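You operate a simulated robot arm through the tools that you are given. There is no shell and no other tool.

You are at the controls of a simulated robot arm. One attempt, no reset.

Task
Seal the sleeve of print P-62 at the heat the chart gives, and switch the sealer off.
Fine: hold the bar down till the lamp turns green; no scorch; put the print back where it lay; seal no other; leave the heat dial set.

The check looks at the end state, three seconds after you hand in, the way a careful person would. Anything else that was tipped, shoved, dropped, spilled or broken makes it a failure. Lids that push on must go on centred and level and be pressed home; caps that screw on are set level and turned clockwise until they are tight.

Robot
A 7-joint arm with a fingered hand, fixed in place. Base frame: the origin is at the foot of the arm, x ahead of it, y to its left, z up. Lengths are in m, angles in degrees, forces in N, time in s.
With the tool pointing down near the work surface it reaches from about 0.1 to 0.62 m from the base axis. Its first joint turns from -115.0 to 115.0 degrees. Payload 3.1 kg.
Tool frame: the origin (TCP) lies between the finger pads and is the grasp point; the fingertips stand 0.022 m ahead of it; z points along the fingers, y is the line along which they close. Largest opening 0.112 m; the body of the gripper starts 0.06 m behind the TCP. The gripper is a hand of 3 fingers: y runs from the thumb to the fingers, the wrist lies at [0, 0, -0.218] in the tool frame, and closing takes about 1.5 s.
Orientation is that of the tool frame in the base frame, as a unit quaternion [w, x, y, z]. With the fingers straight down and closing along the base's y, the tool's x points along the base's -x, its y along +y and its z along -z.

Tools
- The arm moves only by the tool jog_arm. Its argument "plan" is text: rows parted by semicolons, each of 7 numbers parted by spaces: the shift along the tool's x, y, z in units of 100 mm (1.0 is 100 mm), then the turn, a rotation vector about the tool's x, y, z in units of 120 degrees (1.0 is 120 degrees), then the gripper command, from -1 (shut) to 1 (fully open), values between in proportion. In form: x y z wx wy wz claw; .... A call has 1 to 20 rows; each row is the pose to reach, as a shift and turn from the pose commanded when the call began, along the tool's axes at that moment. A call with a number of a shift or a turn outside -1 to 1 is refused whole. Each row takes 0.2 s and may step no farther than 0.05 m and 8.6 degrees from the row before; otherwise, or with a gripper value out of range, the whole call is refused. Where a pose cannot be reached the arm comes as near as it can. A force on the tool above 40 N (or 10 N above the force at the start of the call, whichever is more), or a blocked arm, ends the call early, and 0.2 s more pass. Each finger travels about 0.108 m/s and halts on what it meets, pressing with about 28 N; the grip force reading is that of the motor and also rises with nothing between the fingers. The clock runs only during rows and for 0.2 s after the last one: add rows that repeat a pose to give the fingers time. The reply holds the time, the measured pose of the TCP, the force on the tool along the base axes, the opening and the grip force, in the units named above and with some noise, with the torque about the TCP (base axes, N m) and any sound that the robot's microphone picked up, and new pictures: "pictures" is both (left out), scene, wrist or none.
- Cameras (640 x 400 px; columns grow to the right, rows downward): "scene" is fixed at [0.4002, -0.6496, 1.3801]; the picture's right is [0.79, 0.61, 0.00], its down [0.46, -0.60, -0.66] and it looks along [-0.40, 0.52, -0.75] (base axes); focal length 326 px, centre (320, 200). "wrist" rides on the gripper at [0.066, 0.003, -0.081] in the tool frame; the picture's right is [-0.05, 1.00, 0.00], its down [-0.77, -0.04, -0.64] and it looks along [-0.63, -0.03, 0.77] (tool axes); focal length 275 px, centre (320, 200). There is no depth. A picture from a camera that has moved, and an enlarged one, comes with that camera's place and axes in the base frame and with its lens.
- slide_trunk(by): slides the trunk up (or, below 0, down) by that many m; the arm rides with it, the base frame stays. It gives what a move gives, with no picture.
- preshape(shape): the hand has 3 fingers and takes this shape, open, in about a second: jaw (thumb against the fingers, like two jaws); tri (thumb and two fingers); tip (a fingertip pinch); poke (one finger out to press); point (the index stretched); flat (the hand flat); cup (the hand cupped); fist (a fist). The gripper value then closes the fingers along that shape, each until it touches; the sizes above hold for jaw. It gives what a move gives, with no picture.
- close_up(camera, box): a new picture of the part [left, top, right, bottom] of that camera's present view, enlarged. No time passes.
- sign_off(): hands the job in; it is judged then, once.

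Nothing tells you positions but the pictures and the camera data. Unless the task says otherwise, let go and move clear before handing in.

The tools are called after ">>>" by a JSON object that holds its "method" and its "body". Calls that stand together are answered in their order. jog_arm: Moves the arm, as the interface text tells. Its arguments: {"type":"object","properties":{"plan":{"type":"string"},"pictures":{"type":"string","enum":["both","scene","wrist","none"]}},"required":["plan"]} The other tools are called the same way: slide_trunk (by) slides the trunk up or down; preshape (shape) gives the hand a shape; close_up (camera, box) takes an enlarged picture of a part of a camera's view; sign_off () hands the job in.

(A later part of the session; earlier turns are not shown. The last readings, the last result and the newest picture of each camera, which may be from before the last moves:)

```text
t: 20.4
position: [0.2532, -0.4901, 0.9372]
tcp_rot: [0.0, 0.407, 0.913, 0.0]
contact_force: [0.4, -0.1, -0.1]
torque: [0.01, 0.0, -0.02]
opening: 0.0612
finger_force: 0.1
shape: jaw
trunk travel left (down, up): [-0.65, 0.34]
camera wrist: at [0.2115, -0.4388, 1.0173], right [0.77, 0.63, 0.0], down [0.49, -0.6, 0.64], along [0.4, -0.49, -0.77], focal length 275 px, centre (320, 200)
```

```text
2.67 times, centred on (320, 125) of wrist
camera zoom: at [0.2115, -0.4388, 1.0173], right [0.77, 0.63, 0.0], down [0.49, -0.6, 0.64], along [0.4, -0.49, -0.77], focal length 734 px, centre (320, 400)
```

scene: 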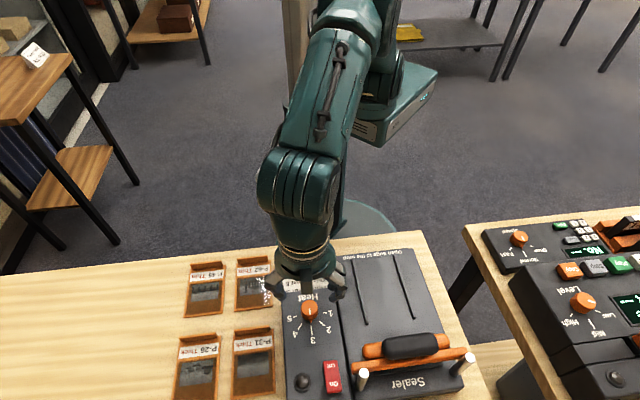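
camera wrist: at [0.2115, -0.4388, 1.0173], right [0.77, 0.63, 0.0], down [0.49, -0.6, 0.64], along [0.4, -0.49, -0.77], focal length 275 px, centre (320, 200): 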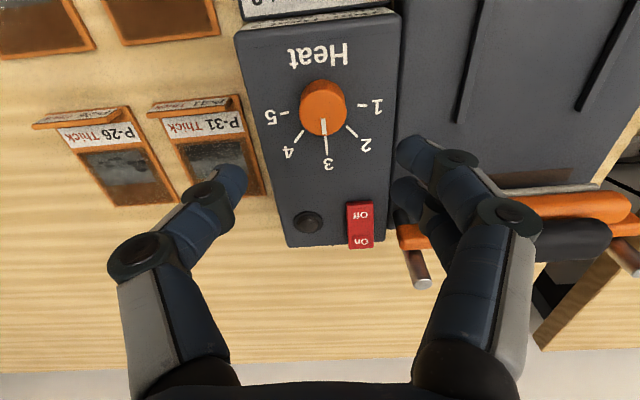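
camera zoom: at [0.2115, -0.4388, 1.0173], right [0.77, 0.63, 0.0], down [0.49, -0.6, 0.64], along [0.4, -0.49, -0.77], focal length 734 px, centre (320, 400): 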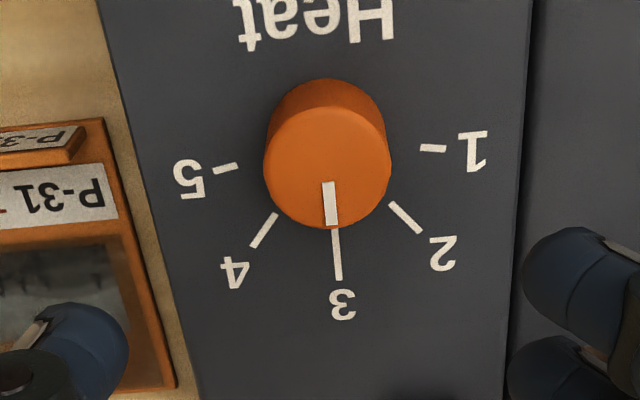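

The dial now reads 3. Next is P-62: I'll move over its tab with the hand's closing axis along b, with the thumb on the robot side.

>>> {"method": "jog_arm", "body": {"plan": "0.08 -0.07 0 0 0 0.066 0.1; 0.17 -0.14 0 0 0 0.132 0.1; 0.26 -0.21 0 0 0 0.198 0.1; 0.35 -0.28 0 0 0 0.264 0.1; 0.43 -0.35 0 0 0 0.33 0.1; 0.52 -0.42 0 0 0 0.396 0.1; 0.6 -0.49 0 0 0 0.462 0.1; 0.69 -0.56 0 0 0 0.528 0.1; 0.78 -0.63 0 0 0 0.594 0.1; 0.86 -0.7 0 0 0 0.66 0.1; 0.95 -0.77 0 0 0 0.724 0.1; 0.95 -0.77 0 0 0 0.724 0.1", "pictures": "both"}}

```text
t: 23.1
position: [0.1322, -0.4697, 0.9366]
tcp_rot: [0.0, 0.924, 0.383, 0.0]
contact_force: [0.4, 1.2, -0.3]
torque: [0.0, 0.0, 0.01]
opening: 0.061
finger_force: 0.0
shape: jaw
trunk travel left (down, up): [-0.65, 0.34]
camera wrist: at [0.1818, -0.4255, 1.0166], right [0.67, -0.74, 0.0], down [-0.57, -0.52, 0.64], along [-0.47, -0.43, -0.77], focal length 275 px, centre (320, 200)
```

scene: 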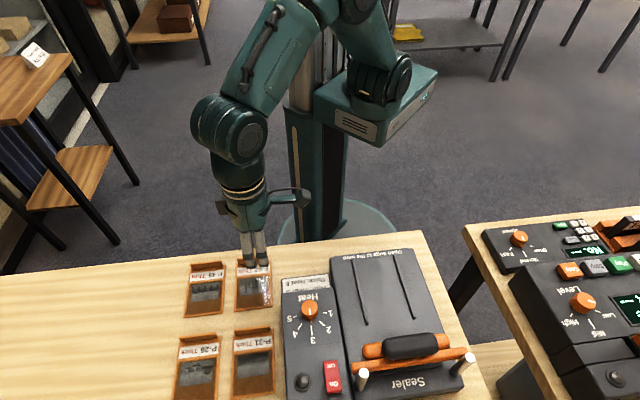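
wrist: 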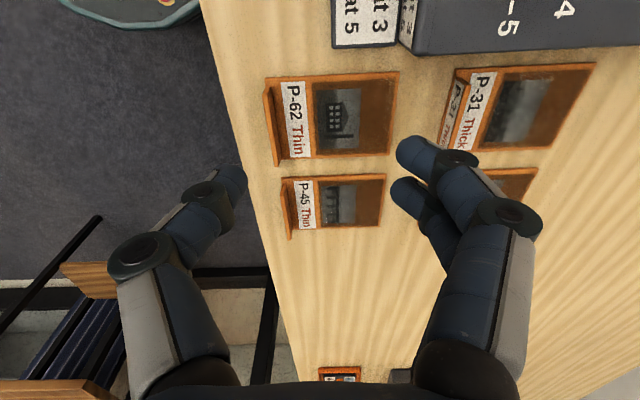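

>>> {"method": "close_up", "body": {"camera": "wrist", "box": [240, 50, 440, 180]}}

>>> {"method": "close_up", "body": {"camera": "scene", "box": [170, 240, 290, 330]}}

```text
3.08 times, centred on (340, 115) of wrist
camera zoom: at [0.1818, -0.4255, 1.0166], right [0.67, -0.74, 0.0], down [-0.57, -0.52, 0.64], along [-0.47, -0.43, -0.77], focal length 847 px, centre (258, 462)
```

zoom: 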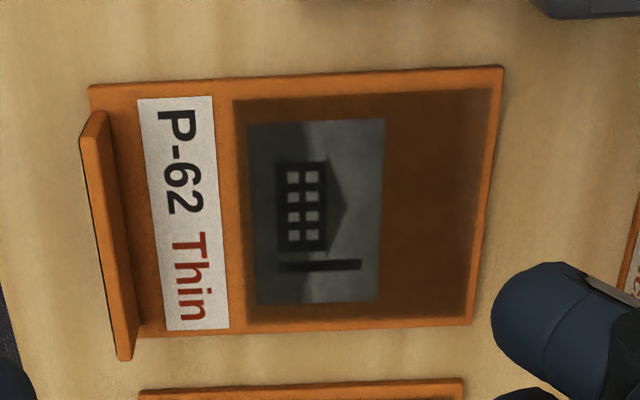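

```text
4.44 times, centred on (230, 285) of scene
camera zoom: at [0.4002, -0.6496, 1.3801], right [0.79, 0.61, 0.0], down [0.46, -0.6, -0.66], along [-0.4, 0.52, -0.75], focal length 1448 px, centre (720, -178)
```

zoom: 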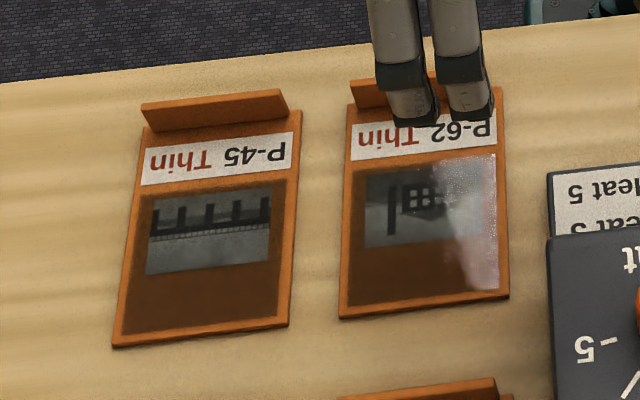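

The hand is aligned at yaw -45°. P-62's tab is at b≈0.3875, centre a≈-0.266, z from 0.80 to 0.817. I'll move over it and lower partway.

>>> {"method": "jog_arm", "body": {"plan": "-0.14 -0.2 0 0 0 0 0.1; -0.274 -0.381 0 0 0 0 0.1; -0.274 -0.381 0.3 0 0 0 0; -0.274 -0.381 0.6 0 0 0 0; -0.274 -0.381 0.8 0 0 0 0; -0.274 -0.381 0.8 0 0 0 0", "pictures": "both"}}

>>> {"method": "close_up", "body": {"camera": "wrist", "box": [160, 80, 480, 280]}}

>>> {"method": "close_up", "body": {"camera": "scene", "box": [180, 220, 300, 320]}}

```text
t: 24.4
position: [0.087, -0.4627, 0.858]
tcp_rot: [0.0, 0.923, 0.384, 0.0]
contact_force: [0.6, -0.1, 0.6]
torque: [-0.01, -0.03, -0.04]
opening: 0.0565
finger_force: 0.0
shape: jaw
trunk travel left (down, up): [-0.65, 0.34]
camera wrist: at [0.1357, -0.419, 0.9371], right [0.68, -0.74, 0.0], down [-0.57, -0.52, 0.64], along [-0.47, -0.43, -0.77], focal length 275 px, centre (320, 200)
```

scene: 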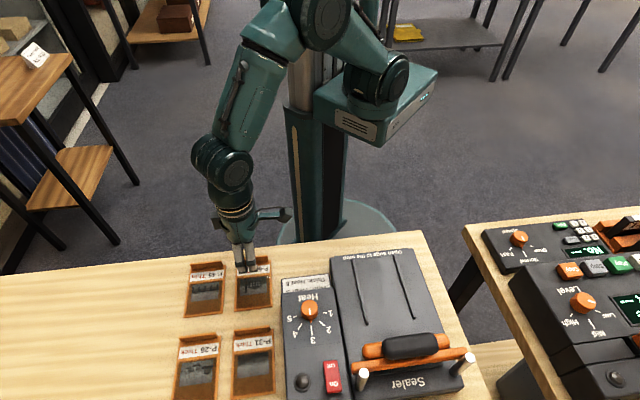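
wrist: 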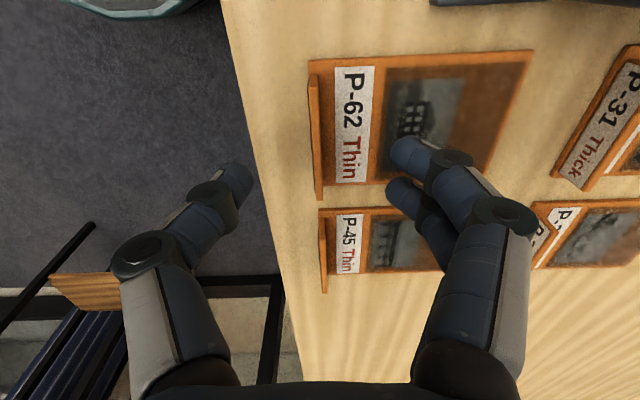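

```text
2.00 times, centred on (320, 180) of wrist
camera zoom: at [0.1357, -0.419, 0.9371], right [0.68, -0.74, 0.0], down [-0.57, -0.52, 0.64], along [-0.47, -0.43, -0.77], focal length 551 px, centre (320, 240)
```

zoom: 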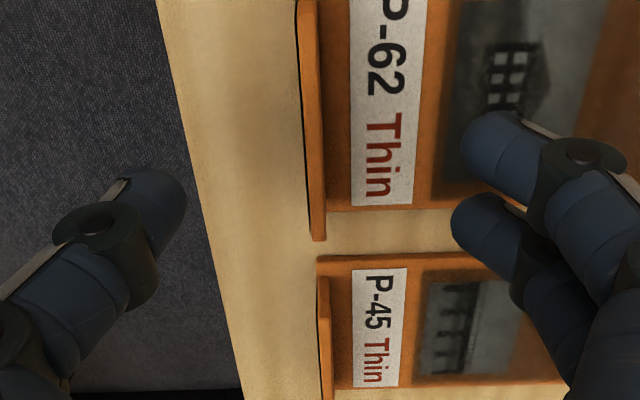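

```text
4.00 times, centred on (240, 270) of scene
camera zoom: at [0.4002, -0.6496, 1.3801], right [0.79, 0.61, 0.0], down [0.46, -0.6, -0.66], along [-0.4, 0.52, -0.75], focal length 1304 px, centre (640, -80)
```

zoom: 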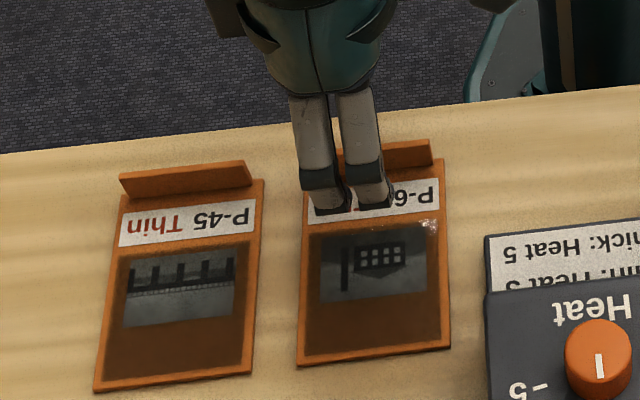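

The tab lies between the thumb and the fingers, centred lengthwise. I'll lower to TCP z≈0.826 and close.

>>> {"method": "jog_arm", "body": {"plan": "0 -0.012 0.12 0 0 0 0; 0 -0.012 0.22 0 0 0 0; 0 -0.012 0.32 0 0 0 0; 0 -0.012 0.32 0 0 0 0", "pictures": "both"}}

>>> {"method": "close_up", "body": {"camera": "wrist", "box": [160, 80, 480, 280]}}

>>> {"method": "close_up", "body": {"camera": "scene", "box": [180, 220, 300, 320]}}

```text
t: 25.4
position: [0.0857, -0.4599, 0.8263]
tcp_rot: [0.001, 0.924, 0.383, 0.0]
contact_force: [0.7, -0.9, 12.6]
torque: [-0.37, -0.35, -0.02]
opening: 0.0564
finger_force: 0.1
shape: jaw
trunk travel left (down, up): [-0.65, 0.34]
camera wrist: at [0.1344, -0.4162, 0.9057], right [0.68, -0.74, 0.0], down [-0.57, -0.52, 0.64], along [-0.47, -0.43, -0.77], focal length 275 px, centre (320, 200)
```

scene: 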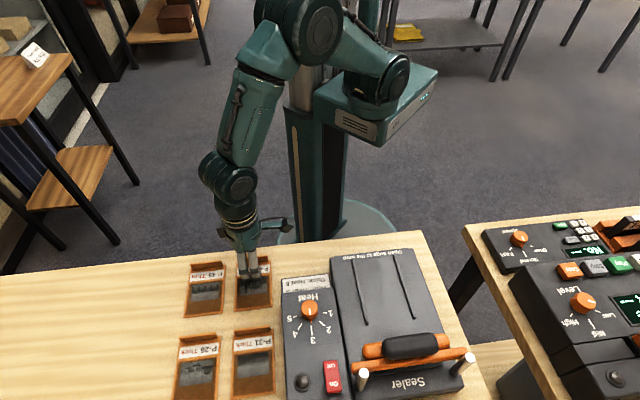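
wrist: 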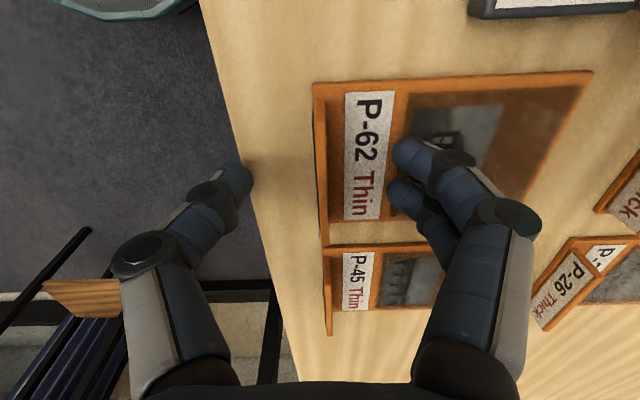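

```text
2.00 times, centred on (320, 180) of wrist
camera zoom: at [0.1344, -0.4162, 0.9057], right [0.68, -0.74, 0.0], down [-0.57, -0.52, 0.64], along [-0.47, -0.43, -0.77], focal length 551 px, centre (320, 240)
```

zoom: 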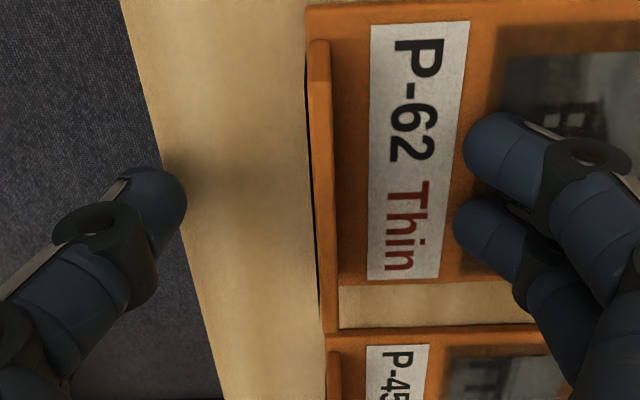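

```text
4.00 times, centred on (240, 270) of scene
camera zoom: at [0.4002, -0.6496, 1.3801], right [0.79, 0.61, 0.0], down [0.46, -0.6, -0.66], along [-0.4, 0.52, -0.75], focal length 1304 px, centre (640, -80)
```

zoom: 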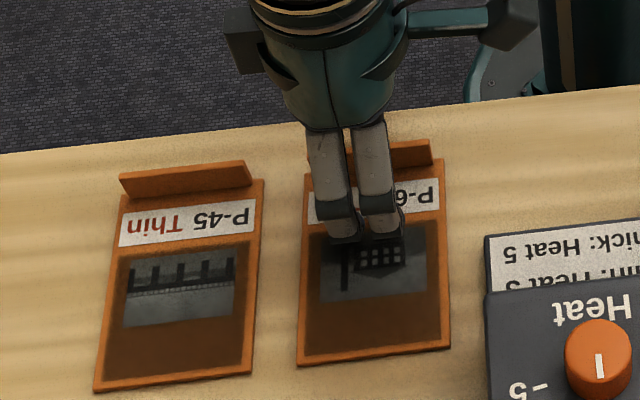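

The fingers are just resting on the frame (about 12 N), so I'll raise 4 mm before closing.

>>> {"method": "jog_arm", "body": {"plan": "0 0 -0.04 0 0 0 0; 0 0 -0.04 0 0 0 -0.1; 0 0 -0.04 0 0 0 -0.3; 0 0 -0.04 0 0 0 -0.5; 0 0 -0.04 0 0 0 -0.7; 0 0 -0.04 0 0 0 -0.9; 0 0 -0.04 0 0 0 -1; 0 0 -0.04 0 0 0 -1", "pictures": "both"}}

>>> {"method": "close_up", "body": {"camera": "wrist", "box": [160, 80, 480, 280]}}

>>> {"method": "close_up", "body": {"camera": "scene", "box": [180, 220, 300, 320]}}

```text
t: 27.2
position: [0.0855, -0.4609, 0.8289]
tcp_rot: [0.0, 0.924, 0.383, -0.001]
contact_force: [0.3, 0.2, 0.5]
torque: [-0.05, -0.02, -0.01]
opening: 0.0001
finger_force: 28.1
shape: jaw
trunk travel left (down, up): [-0.65, 0.34]
camera wrist: at [0.1345, -0.4168, 0.9087], right [0.68, -0.74, 0.0], down [-0.57, -0.52, 0.64], along [-0.47, -0.43, -0.77], focal length 275 px, centre (320, 200)
```

scene: 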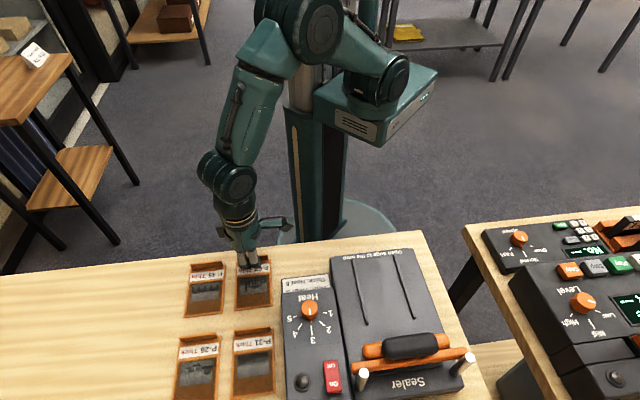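
wrist: 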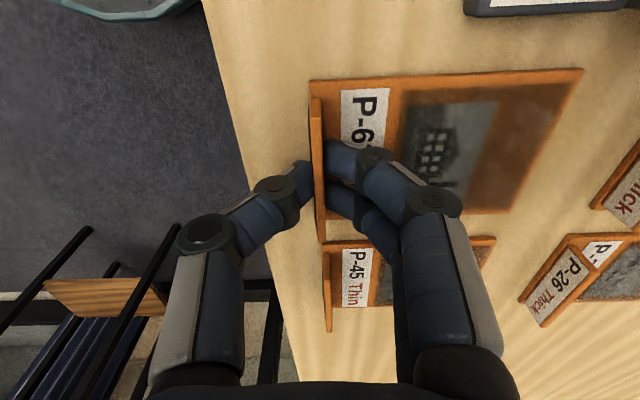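

```text
2.00 times, centred on (320, 180) of wrist
camera zoom: at [0.1345, -0.4168, 0.9087], right [0.68, -0.74, 0.0], down [-0.57, -0.52, 0.64], along [-0.47, -0.43, -0.77], focal length 551 px, centre (320, 240)
```

zoom: 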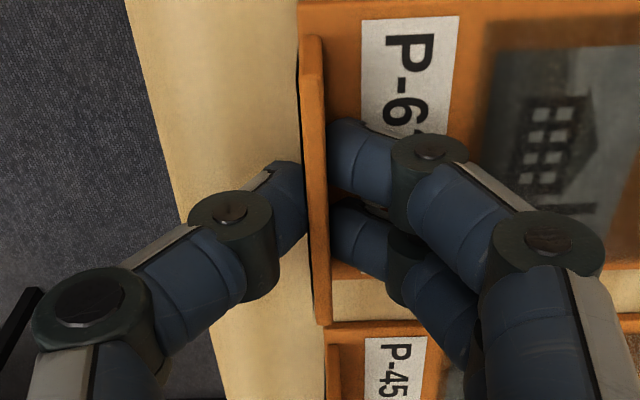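

```text
4.00 times, centred on (240, 270) of scene
camera zoom: at [0.4002, -0.6496, 1.3801], right [0.79, 0.61, 0.0], down [0.46, -0.6, -0.66], along [-0.4, 0.52, -0.75], focal length 1304 px, centre (640, -80)
```

zoom: 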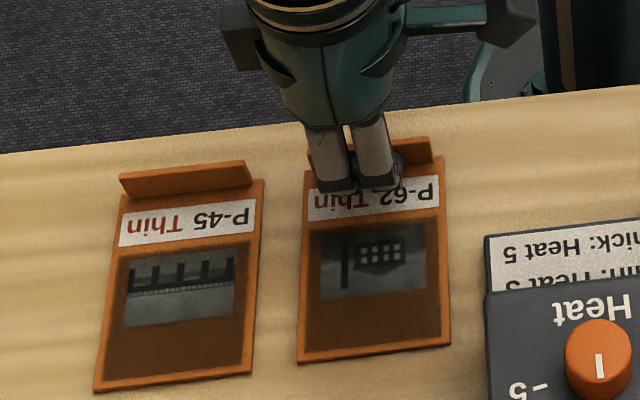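

The tab is gripped and the print hasn't moved. I'll lift straight up and check how it hangs.

>>> {"method": "jog_arm", "body": {"plan": "0 0 -0.1 0 0 0 -1; 0 0 -0.3 0 0 0 -1; 0 0 -0.55 0 0 0 -1; 0 0 -0.8 0 0 0 -1; 0 0 -0.95 0 0 0 -1; 0 0 -0.95 0 0 0 -1", "pictures": "both"}}

>>> {"method": "close_up", "body": {"camera": "scene", "box": [180, 200, 300, 300]}}

```text
t: 28.6
position: [0.0861, -0.4622, 0.9254]
tcp_rot: [0.0, 0.923, 0.384, 0.0]
contact_force: [-0.7, -1.0, -0.3]
torque: [0.03, 0.03, -0.01]
opening: 0.0001
finger_force: 27.9
shape: jaw
trunk travel left (down, up): [-0.65, 0.34]
camera wrist: at [0.135, -0.4175, 1.0054], right [0.68, -0.74, 0.0], down [-0.57, -0.52, 0.64], along [-0.47, -0.43, -0.77], focal length 275 px, centre (320, 200)
```

scene: 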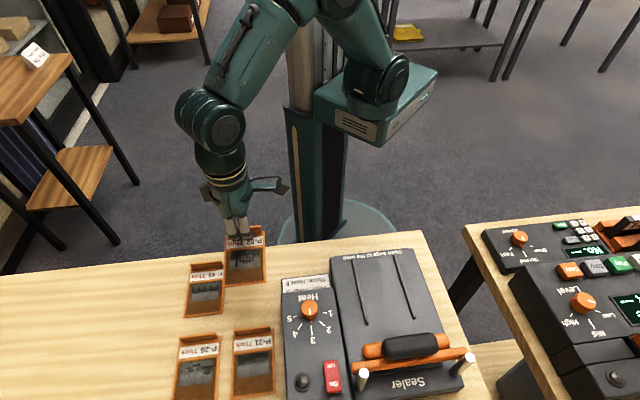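
wrist: 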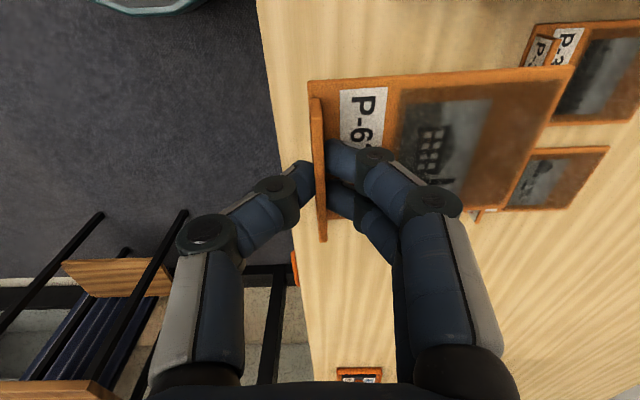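

```text
4.00 times, centred on (240, 250) of scene
camera zoom: at [0.4002, -0.6496, 1.3801], right [0.79, 0.61, 0.0], down [0.46, -0.6, -0.66], along [-0.4, 0.52, -0.75], focal length 1304 px, centre (640, 0)
```

zoom: 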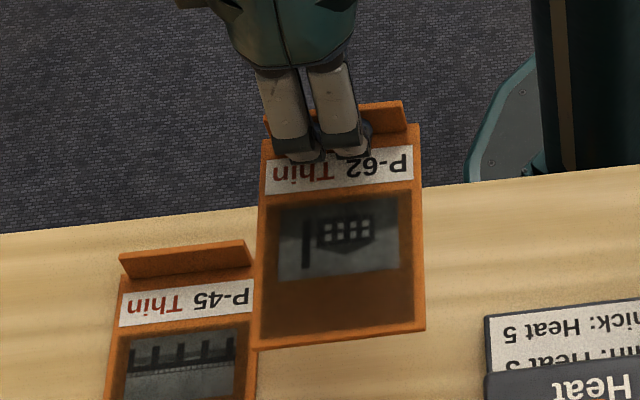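

The print is held nearly level. I'll carry it over to above the sealer bed, between the rails.

>>> {"method": "jog_arm", "body": {"plan": "0.2 0.05 -0.1 0 0 0 -1; 0.45 0.1 -0.1 0 0 0 -1; 0.7 0.15 -0.1 0 0 0 -1; 0.95 0.2 -0.1 0 0 0 -1", "pictures": "none"}}

>>> {"method": "jog_arm", "body": {"plan": "0.25 0.05 0 0 0 0 -1; 0.5 0.1 0 0 0 0 -1; 0.75 0.15 0 0 0 0 -1; 0.95 0.2 0 0 0 0 -1; 0.95 0.2 0 0 0 0 -1", "pictures": "both"}}

```text
t: 29.6
position: [0.1671, -0.4069, 0.9344]
tcp_rot: [0.0, 0.924, 0.383, 0.0]
contact_force: [0.8, 0.3, 0.3]
torque: [-0.02, 0.02, 0.01]
opening: 0.0001
finger_force: 27.6
shape: jaw
trunk travel left (down, up): [-0.65, 0.34]
```

```text
t: 30.9
position: [0.2475, -0.3554, 0.932]
tcp_rot: [0.0, 0.924, 0.383, 0.0]
contact_force: [0.1, 0.2, -0.2]
torque: [0.03, 0.03, -0.01]
opening: 0.0
finger_force: 28.0
shape: jaw
trunk travel left (down, up): [-0.65, 0.34]
camera wrist: at [0.2972, -0.3114, 1.0122], right [0.68, -0.74, 0.0], down [-0.57, -0.52, 0.64], along [-0.47, -0.43, -0.77], focal length 275 px, centre (320, 200)
```

scene: 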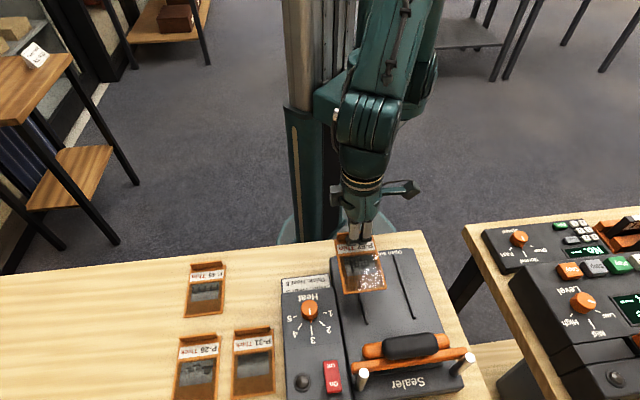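
wrist: 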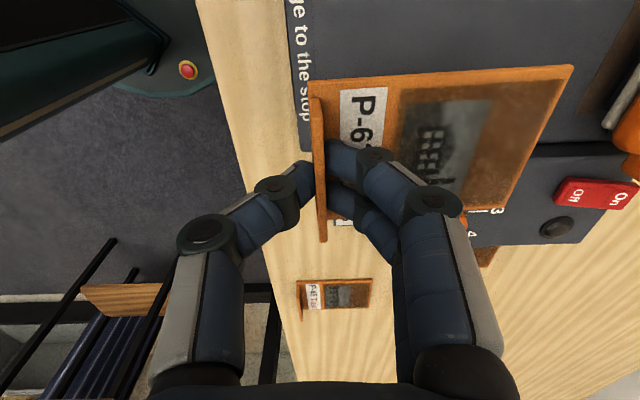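

>>> {"method": "jog_arm", "body": {"plan": "0.16 0.06 0 0 0 0 -1; 0.33 0.12 0 0 0 0 -1; 0.478 0.187 0 0 0 0 -1; 0.478 0.187 0 0 0 0 -1; 0.478 0.187 0 0 0 0 -1", "pictures": "both"}}

>>> {"method": "close_up", "body": {"camera": "scene", "box": [320, 220, 480, 320]}}

>>> {"method": "close_up", "body": {"camera": "scene", "box": [340, 300, 500, 400]}}

>>> {"method": "close_up", "body": {"camera": "wrist", "box": [280, 20, 640, 240]}}

```text
t: 32.0
position: [0.2957, -0.3344, 0.9339]
tcp_rot: [-0.001, 0.924, 0.383, 0.0]
contact_force: [0.3, 0.2, -0.2]
torque: [0.02, 0.01, -0.02]
opening: 0.0001
finger_force: 28.2
shape: jaw
trunk travel left (down, up): [-0.65, 0.34]
camera wrist: at [0.3448, -0.2892, 1.0141], right [0.68, -0.74, 0.0], down [-0.57, -0.52, 0.64], along [-0.47, -0.43, -0.77], focal length 275 px, centre (320, 200)
```

scene: 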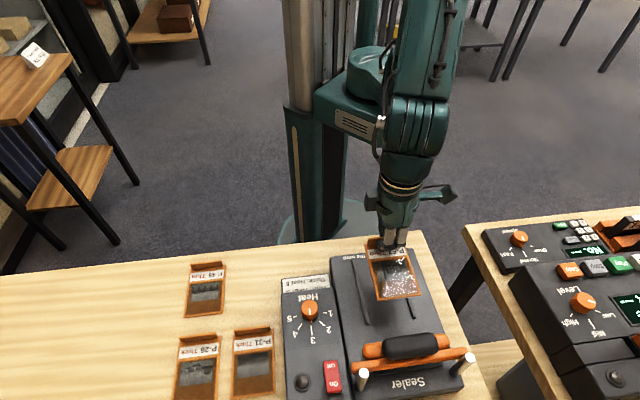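
wrist: 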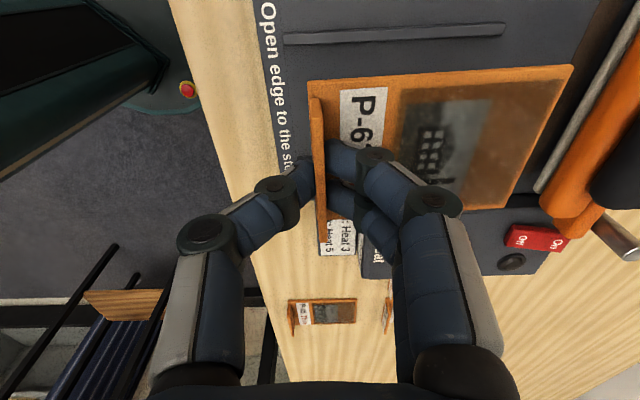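

```text
4.00 times, centred on (400, 270) of scene
camera zoom: at [0.4002, -0.6496, 1.3801], right [0.79, 0.61, 0.0], down [0.46, -0.6, -0.66], along [-0.4, 0.52, -0.75], focal length 1304 px, centre (0, -80)
```

zoom: 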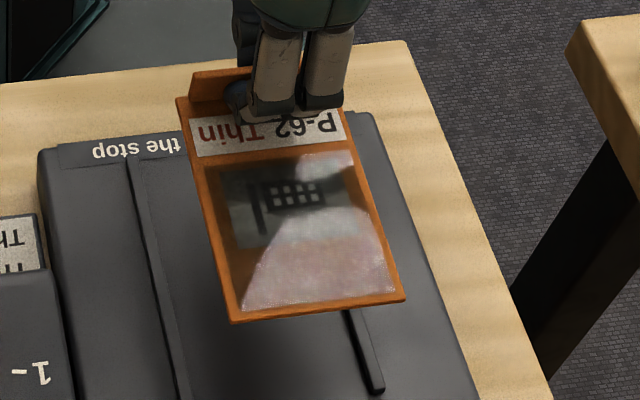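

```text
4.00 times, centred on (420, 350) of scene
camera zoom: at [0.4002, -0.6496, 1.3801], right [0.79, 0.61, 0.0], down [0.46, -0.6, -0.66], along [-0.4, 0.52, -0.75], focal length 1304 px, centre (-80, -400)
```

zoom: 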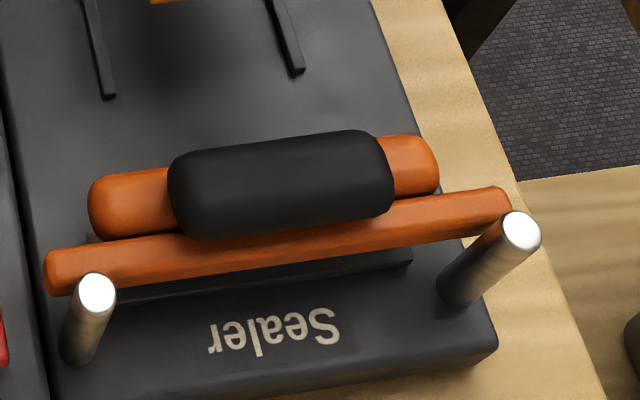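

```text
1.78 times, centred on (460, 130) of wrist
camera zoom: at [0.3448, -0.2892, 1.0141], right [0.68, -0.74, 0.0], down [-0.57, -0.52, 0.64], along [-0.47, -0.43, -0.77], focal length 489 px, centre (71, 324)
```

zoom: 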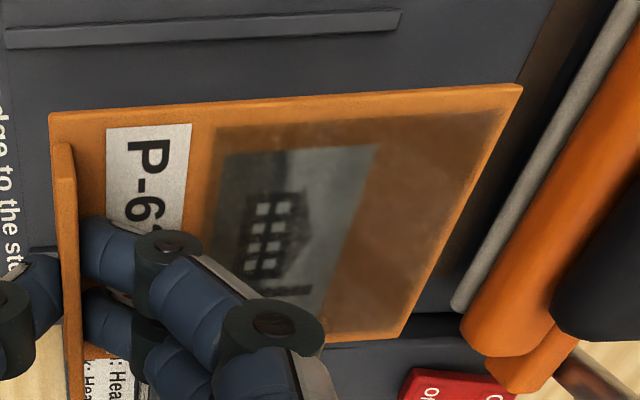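

The sealing pad (brown strip) lies under the raised bar at b≈0.61, with a ledge beyond it as the stop. I'll lower the print to just above the rails, centred on a≈-0.029.

>>> {"method": "jog_arm", "body": {"plan": "-0.018 0 0.15 0 0 0 -1; -0.018 0 0.3 0 0 0 -1; -0.018 0 0.45 0 0 0 -1; -0.018 0 0.57 0 0 0 -1; -0.018 0 0.57 0 0 0 -1", "pictures": "both"}}

>>> {"method": "close_up", "body": {"camera": "scene", "box": [320, 220, 480, 320]}}

>>> {"method": "close_up", "body": {"camera": "wrist", "box": [280, 20, 640, 240]}}

```text
t: 33.2
position: [0.2935, -0.3338, 0.8756]
tcp_rot: [0.0, 0.924, 0.383, 0.0]
contact_force: [0.0, -0.4, 0.1]
torque: [0.02, 0.01, -0.01]
opening: 0.0001
finger_force: 27.8
shape: jaw
trunk travel left (down, up): [-0.65, 0.34]
camera wrist: at [0.3428, -0.2908, 0.9566], right [0.68, -0.74, 0.0], down [-0.57, -0.52, 0.64], along [-0.47, -0.43, -0.77], focal length 275 px, centre (320, 200)
```

scene: 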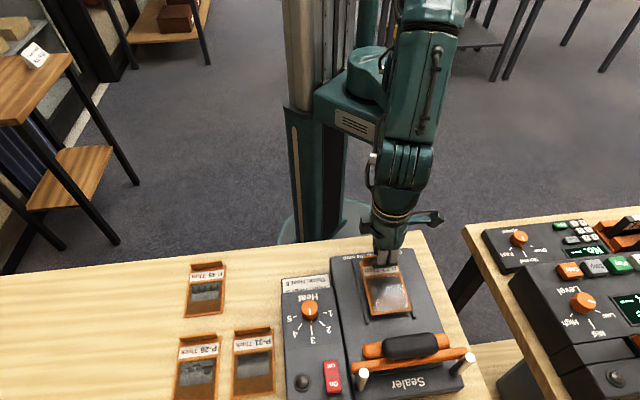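
wrist: 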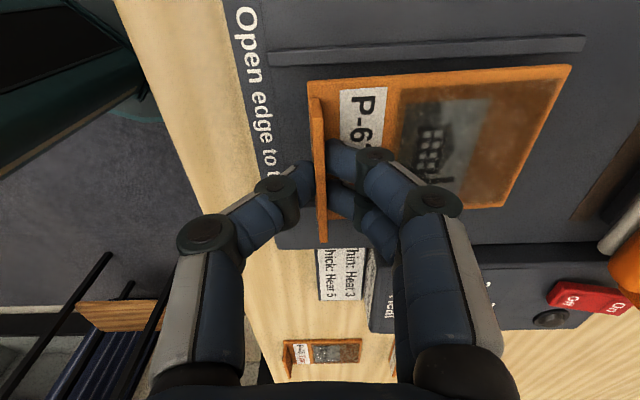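

```text
4.00 times, centred on (400, 270) of scene
camera zoom: at [0.4002, -0.6496, 1.3801], right [0.79, 0.61, 0.0], down [0.46, -0.6, -0.66], along [-0.4, 0.52, -0.75], focal length 1304 px, centre (0, -80)
```

zoom: 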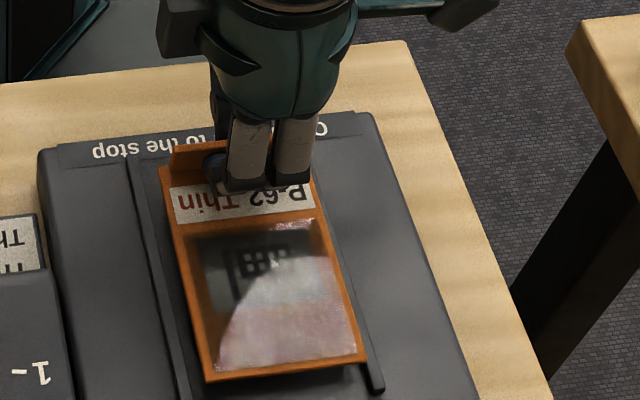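

```text
1.78 times, centred on (460, 130) of wrist
camera zoom: at [0.3428, -0.2908, 0.9566], right [0.68, -0.74, 0.0], down [-0.57, -0.52, 0.64], along [-0.47, -0.43, -0.77], focal length 489 px, centre (71, 324)
```

zoom: 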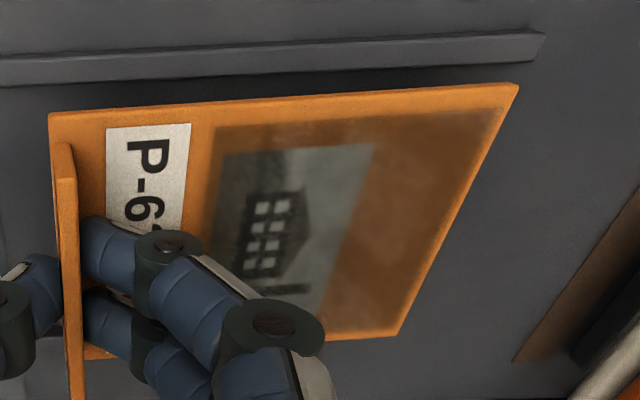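

>>> {"method": "close_up", "body": {"camera": "scene", "box": [345, 280, 425, 330]}}

>>> {"method": "close_up", "body": {"camera": "wrist", "box": [440, 20, 600, 120]}}

```text
8.00 times, centred on (385, 305) of scene
camera zoom: at [0.4002, -0.6496, 1.3801], right [0.79, 0.61, 0.0], down [0.46, -0.6, -0.66], along [-0.4, 0.52, -0.75], focal length 2607 px, centre (-200, -640)
```

zoom: 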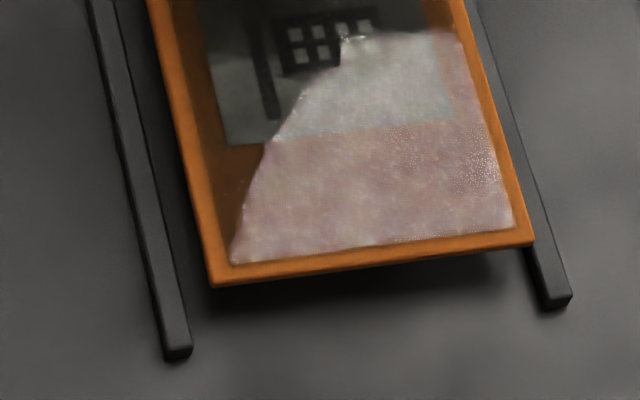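

```text
4.00 times, centred on (520, 70) of wrist
camera zoom: at [0.3428, -0.2908, 0.9566], right [0.68, -0.74, 0.0], down [-0.57, -0.52, 0.64], along [-0.47, -0.43, -0.77], focal length 1101 px, centre (-480, 720)
```

zoom: 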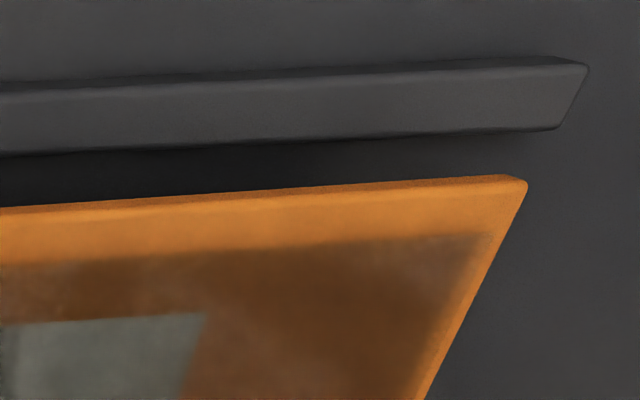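

Clearances to the rails are about 2 mm and 4 mm, so I'll nudge 1 mm and lower the print onto the bed.

>>> {"method": "jog_arm", "body": {"plan": "-0.01 0 0.05 0 0 0 -1; -0.01 0 0.1 0 0 0 -1; -0.01 0 0.14 0 0 0 -1; -0.01 0 0.14 0 0 0 -1", "pictures": "both"}}

>>> {"method": "close_up", "body": {"camera": "scene", "box": [335, 250, 455, 330]}}

>>> {"method": "close_up", "body": {"camera": "wrist", "box": [280, 20, 640, 240]}}

```text
t: 34.2
position: [0.2926, -0.3351, 0.863]
tcp_rot: [0.0, 0.924, 0.383, 0.001]
contact_force: [-0.6, 0.0, 1.0]
torque: [-0.02, -0.04, 0.01]
opening: 0.0
finger_force: 27.5
shape: jaw
trunk travel left (down, up): [-0.65, 0.34]
camera wrist: at [0.3417, -0.2915, 0.9431], right [0.68, -0.74, 0.0], down [-0.57, -0.52, 0.64], along [-0.47, -0.43, -0.77], focal length 275 px, centre (320, 200)
```

scene: 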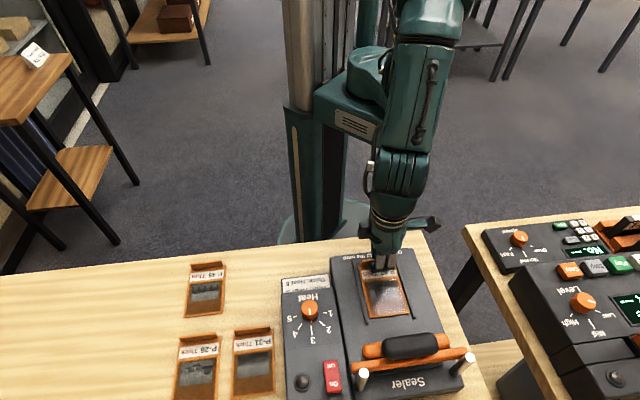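
wrist: 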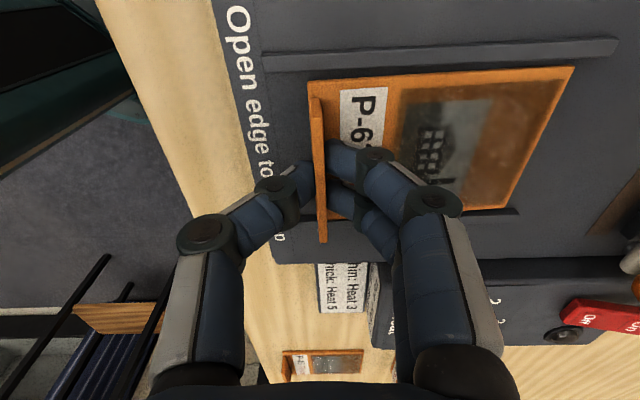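

```text
5.00 times, centred on (395, 290) of scene
camera zoom: at [0.4002, -0.6496, 1.3801], right [0.79, 0.61, 0.0], down [0.46, -0.6, -0.66], along [-0.4, 0.52, -0.75], focal length 1630 px, centre (-55, -250)
```

zoom: 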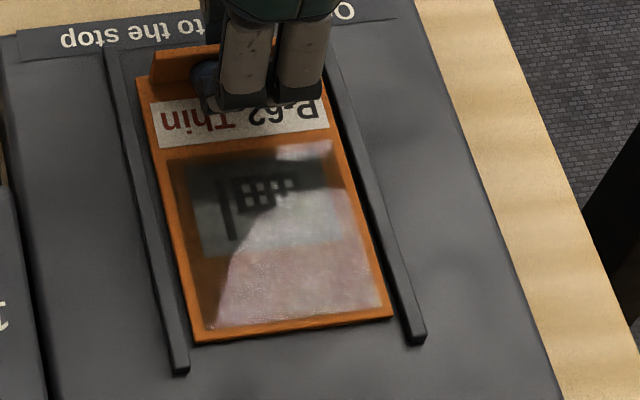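

```text
1.78 times, centred on (460, 130) of wrist
camera zoom: at [0.3417, -0.2915, 0.9431], right [0.68, -0.74, 0.0], down [-0.57, -0.52, 0.64], along [-0.47, -0.43, -0.77], focal length 489 px, centre (71, 324)
```

zoom: 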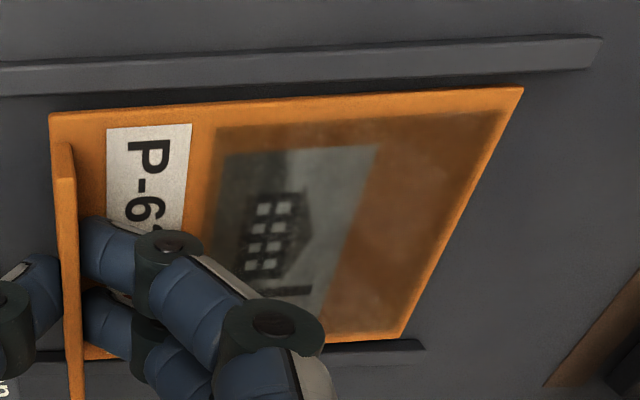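

The print is between the rails with its outer edge on the bed. I'll lower another 2 mm and slide it outward toward the stop in stages.

>>> {"method": "jog_arm", "body": {"plan": "0 0 0.02 0 0 0 -1; 0 0.1 0.02 0 0 0 -1; 0 0.2 0.02 0 0 0 -1; 0 0.3 0.02 0 0 0 -1; 0 0.4 0.02 0 0 0 -1; 0 0.4 0.02 0 0 0 -1", "pictures": "both"}}

>>> {"method": "close_up", "body": {"camera": "scene", "box": [335, 250, 495, 370]}}

>>> {"method": "close_up", "body": {"camera": "wrist", "box": [280, 20, 640, 240]}}

```text
t: 35.6
position: [0.3226, -0.3646, 0.8608]
tcp_rot: [0.0, 0.923, 0.385, 0.0]
contact_force: [0.4, 0.9, -0.1]
torque: [-0.03, -0.05, 0.03]
opening: 0.0
finger_force: 28.1
shape: jaw
trunk travel left (down, up): [-0.65, 0.34]
camera wrist: at [0.3705, -0.3204, 0.941], right [0.68, -0.74, 0.0], down [-0.57, -0.52, 0.64], along [-0.47, -0.43, -0.77], focal length 275 px, centre (320, 200)
```

scene: 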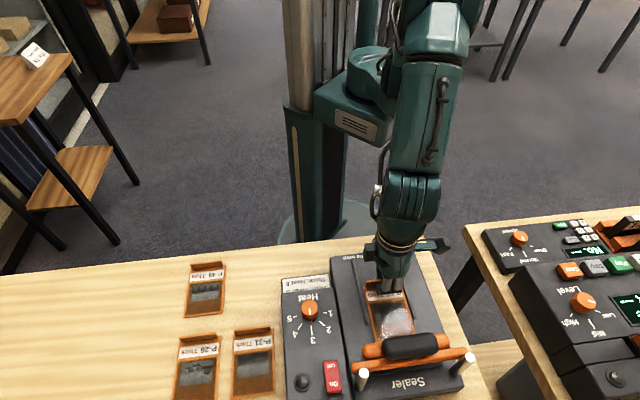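
wrist: 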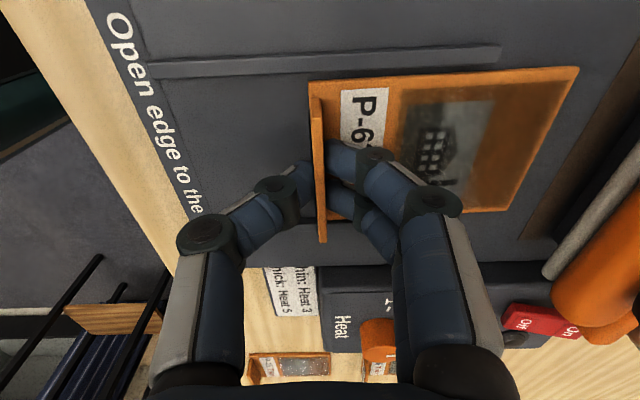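

```text
3.33 times, centred on (415, 310) of scene
camera zoom: at [0.4002, -0.6496, 1.3801], right [0.79, 0.61, 0.0], down [0.46, -0.6, -0.66], along [-0.4, 0.52, -0.75], focal length 1086 px, centre (3, -167)
```

zoom: 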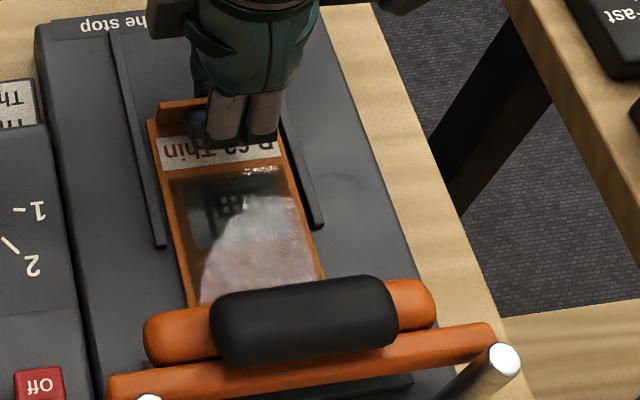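

```text
1.78 times, centred on (460, 130) of wrist
camera zoom: at [0.3705, -0.3204, 0.941], right [0.68, -0.74, 0.0], down [-0.57, -0.52, 0.64], along [-0.47, -0.43, -0.77], focal length 489 px, centre (71, 324)
```

zoom: 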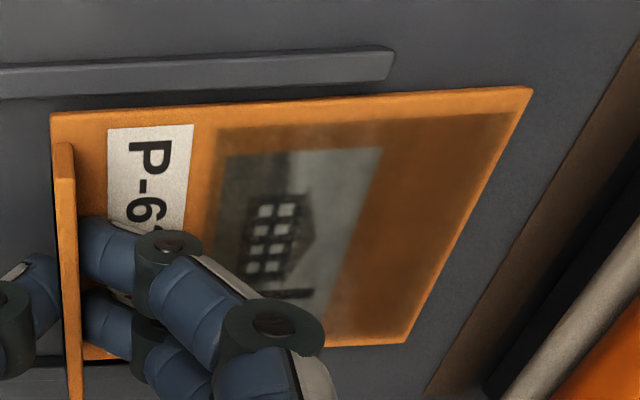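

It slides smoothly with no resistance. I'll continue in small steps toward the stop.

>>> {"method": "jog_arm", "body": {"plan": "0 0.05 0 0 0 0 -1; 0 0.1 0 0 0 0 -1; 0 0.15 0 0 0 0 -1; 0 0.15 0 0 0 0 -1", "pictures": "wrist"}}

>>> {"method": "close_up", "body": {"camera": "wrist", "box": [280, 20, 640, 240]}}

```text
t: 36.6
position: [0.3321, -0.3746, 0.8617]
tcp_rot: [0.0, 0.924, 0.383, 0.0]
contact_force: [-0.4, 0.1, 0.5]
torque: [-0.01, -0.02, -0.01]
opening: 0.0
finger_force: 27.7
shape: jaw
trunk travel left (down, up): [-0.65, 0.34]
camera wrist: at [0.3808, -0.3304, 0.942], right [0.67, -0.74, 0.0], down [-0.57, -0.52, 0.64], along [-0.47, -0.43, -0.77], focal length 275 px, centre (320, 200)
```

wrist: 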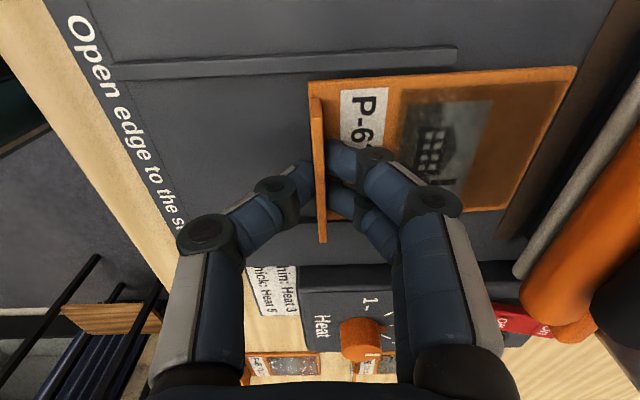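

```text
1.78 times, centred on (460, 130) of wrist
camera zoom: at [0.3808, -0.3304, 0.942], right [0.67, -0.74, 0.0], down [-0.57, -0.52, 0.64], along [-0.47, -0.43, -0.77], focal length 489 px, centre (71, 324)
```

zoom: 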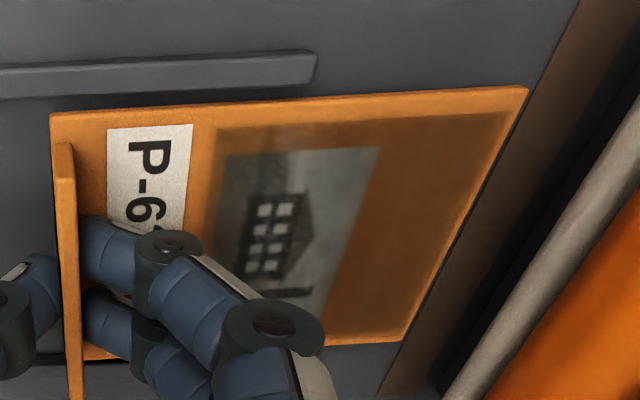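

>>> {"method": "jog_arm", "body": {"plan": "0 0.03 0 0 0 0 -1; 0 0.06 0 0 0 0 -1; 0 0.09 0 0 0 0 -1; 0 0.09 0 0 0 0 -1", "pictures": "wrist"}}

>>> {"method": "close_up", "body": {"camera": "wrist", "box": [280, 20, 640, 240]}}

```text
t: 37.6
position: [0.3379, -0.3809, 0.861]
tcp_rot: [0.001, 0.923, 0.384, 0.0]
contact_force: [0.8, 0.0, 0.3]
torque: [-0.03, -0.03, 0.03]
opening: 0.0001
finger_force: 27.9
shape: jaw
trunk travel left (down, up): [-0.65, 0.34]
camera wrist: at [0.3873, -0.3371, 0.9411], right [0.68, -0.74, 0.0], down [-0.57, -0.52, 0.64], along [-0.47, -0.43, -0.77], focal length 275 px, centre (320, 200)
```

wrist: 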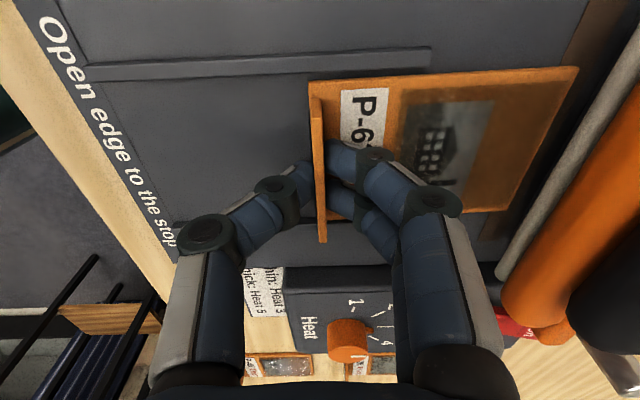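

```text
1.78 times, centred on (460, 130) of wrist
camera zoom: at [0.3873, -0.3371, 0.9411], right [0.68, -0.74, 0.0], down [-0.57, -0.52, 0.64], along [-0.47, -0.43, -0.77], focal length 489 px, centre (71, 324)
```

zoom: 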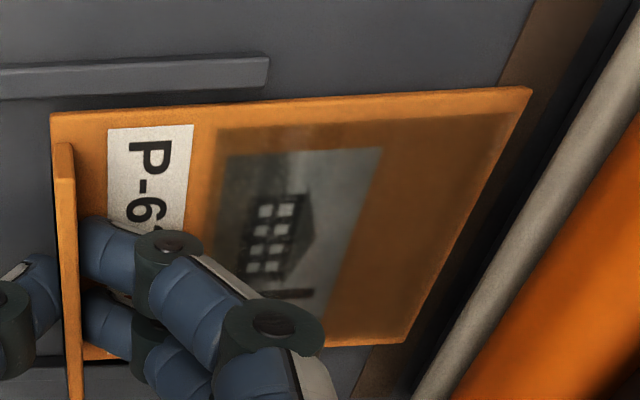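

>>> {"method": "jog_arm", "body": {"plan": "0 0.02 0 0 0 0 -1; 0 0.04 0 0 0 0 -1; 0 0.06 0 0 0 0 -1; 0 0.06 0 0 0 0 -1", "pictures": "wrist"}}

>>> {"method": "close_up", "body": {"camera": "wrist", "box": [280, 20, 640, 240]}}

```text
t: 38.6
position: [0.3431, -0.3861, 0.8623]
tcp_rot: [0.0, 0.924, 0.383, 0.0]
contact_force: [-0.1, -0.1, 0.2]
torque: [-0.06, -0.07, -0.02]
opening: 0.0
finger_force: 27.7
shape: jaw
trunk travel left (down, up): [-0.65, 0.34]
camera wrist: at [0.3922, -0.3412, 0.9419], right [0.68, -0.74, 0.0], down [-0.57, -0.52, 0.64], along [-0.47, -0.43, -0.77], focal length 275 px, centre (320, 200)
```

wrist: 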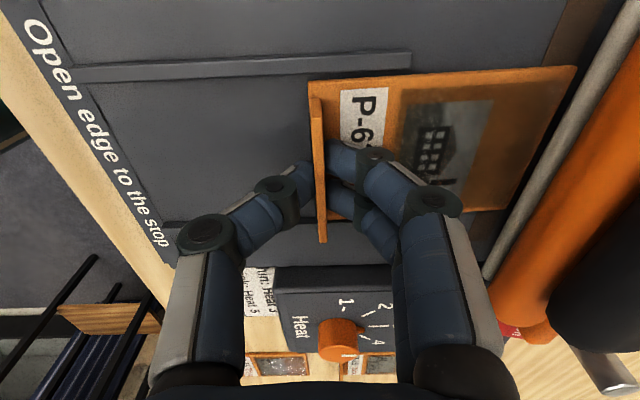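

```text
1.78 times, centred on (460, 130) of wrist
camera zoom: at [0.3922, -0.3412, 0.9419], right [0.68, -0.74, 0.0], down [-0.57, -0.52, 0.64], along [-0.47, -0.43, -0.77], focal length 489 px, centre (71, 324)
```

zoom: 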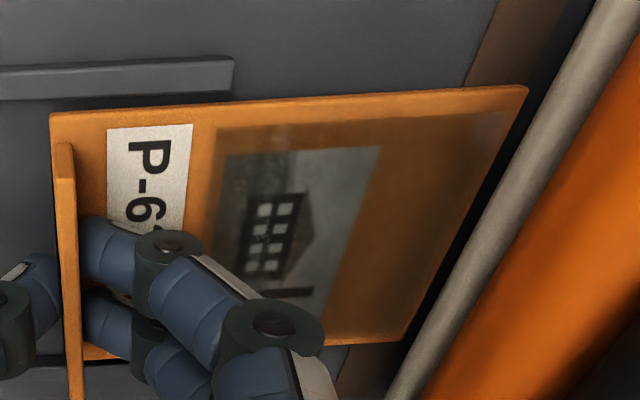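

>>> {"method": "jog_arm", "body": {"plan": "0 0.02 0 0 0 0 -1; 0 0.04 0 0 0 0 -1; 0 0.05 0 0 0 0 -1; 0 0.05 0 0 0 0 -1", "pictures": "wrist"}}

>>> {"method": "close_up", "body": {"camera": "wrist", "box": [280, 20, 640, 240]}}

```text
t: 39.6
position: [0.347, -0.3891, 0.8626]
tcp_rot: [0.001, 0.924, 0.383, 0.0]
contact_force: [0.7, -0.1, -0.1]
torque: [-0.05, -0.03, 0.02]
opening: 0.0
finger_force: 27.6
shape: jaw
trunk travel left (down, up): [-0.65, 0.34]
camera wrist: at [0.3963, -0.3449, 0.9413], right [0.68, -0.74, 0.0], down [-0.57, -0.52, 0.64], along [-0.47, -0.43, -0.77], focal length 275 px, centre (320, 200)
```

wrist: 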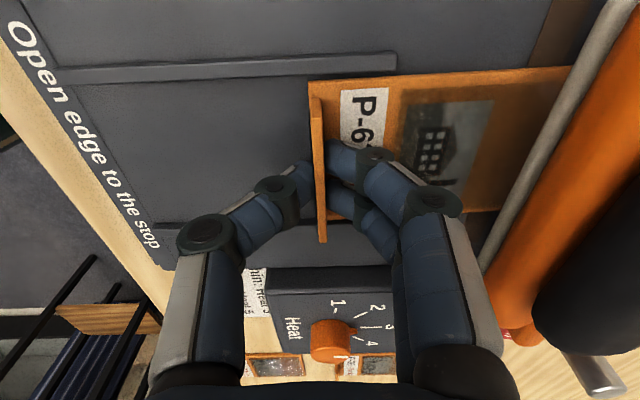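

```text
1.78 times, centred on (460, 130) of wrist
camera zoom: at [0.3963, -0.3449, 0.9413], right [0.68, -0.74, 0.0], down [-0.57, -0.52, 0.64], along [-0.47, -0.43, -0.77], focal length 489 px, centre (71, 324)
```

zoom: 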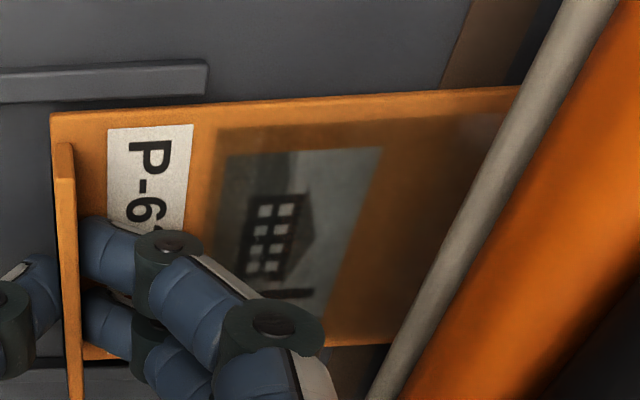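

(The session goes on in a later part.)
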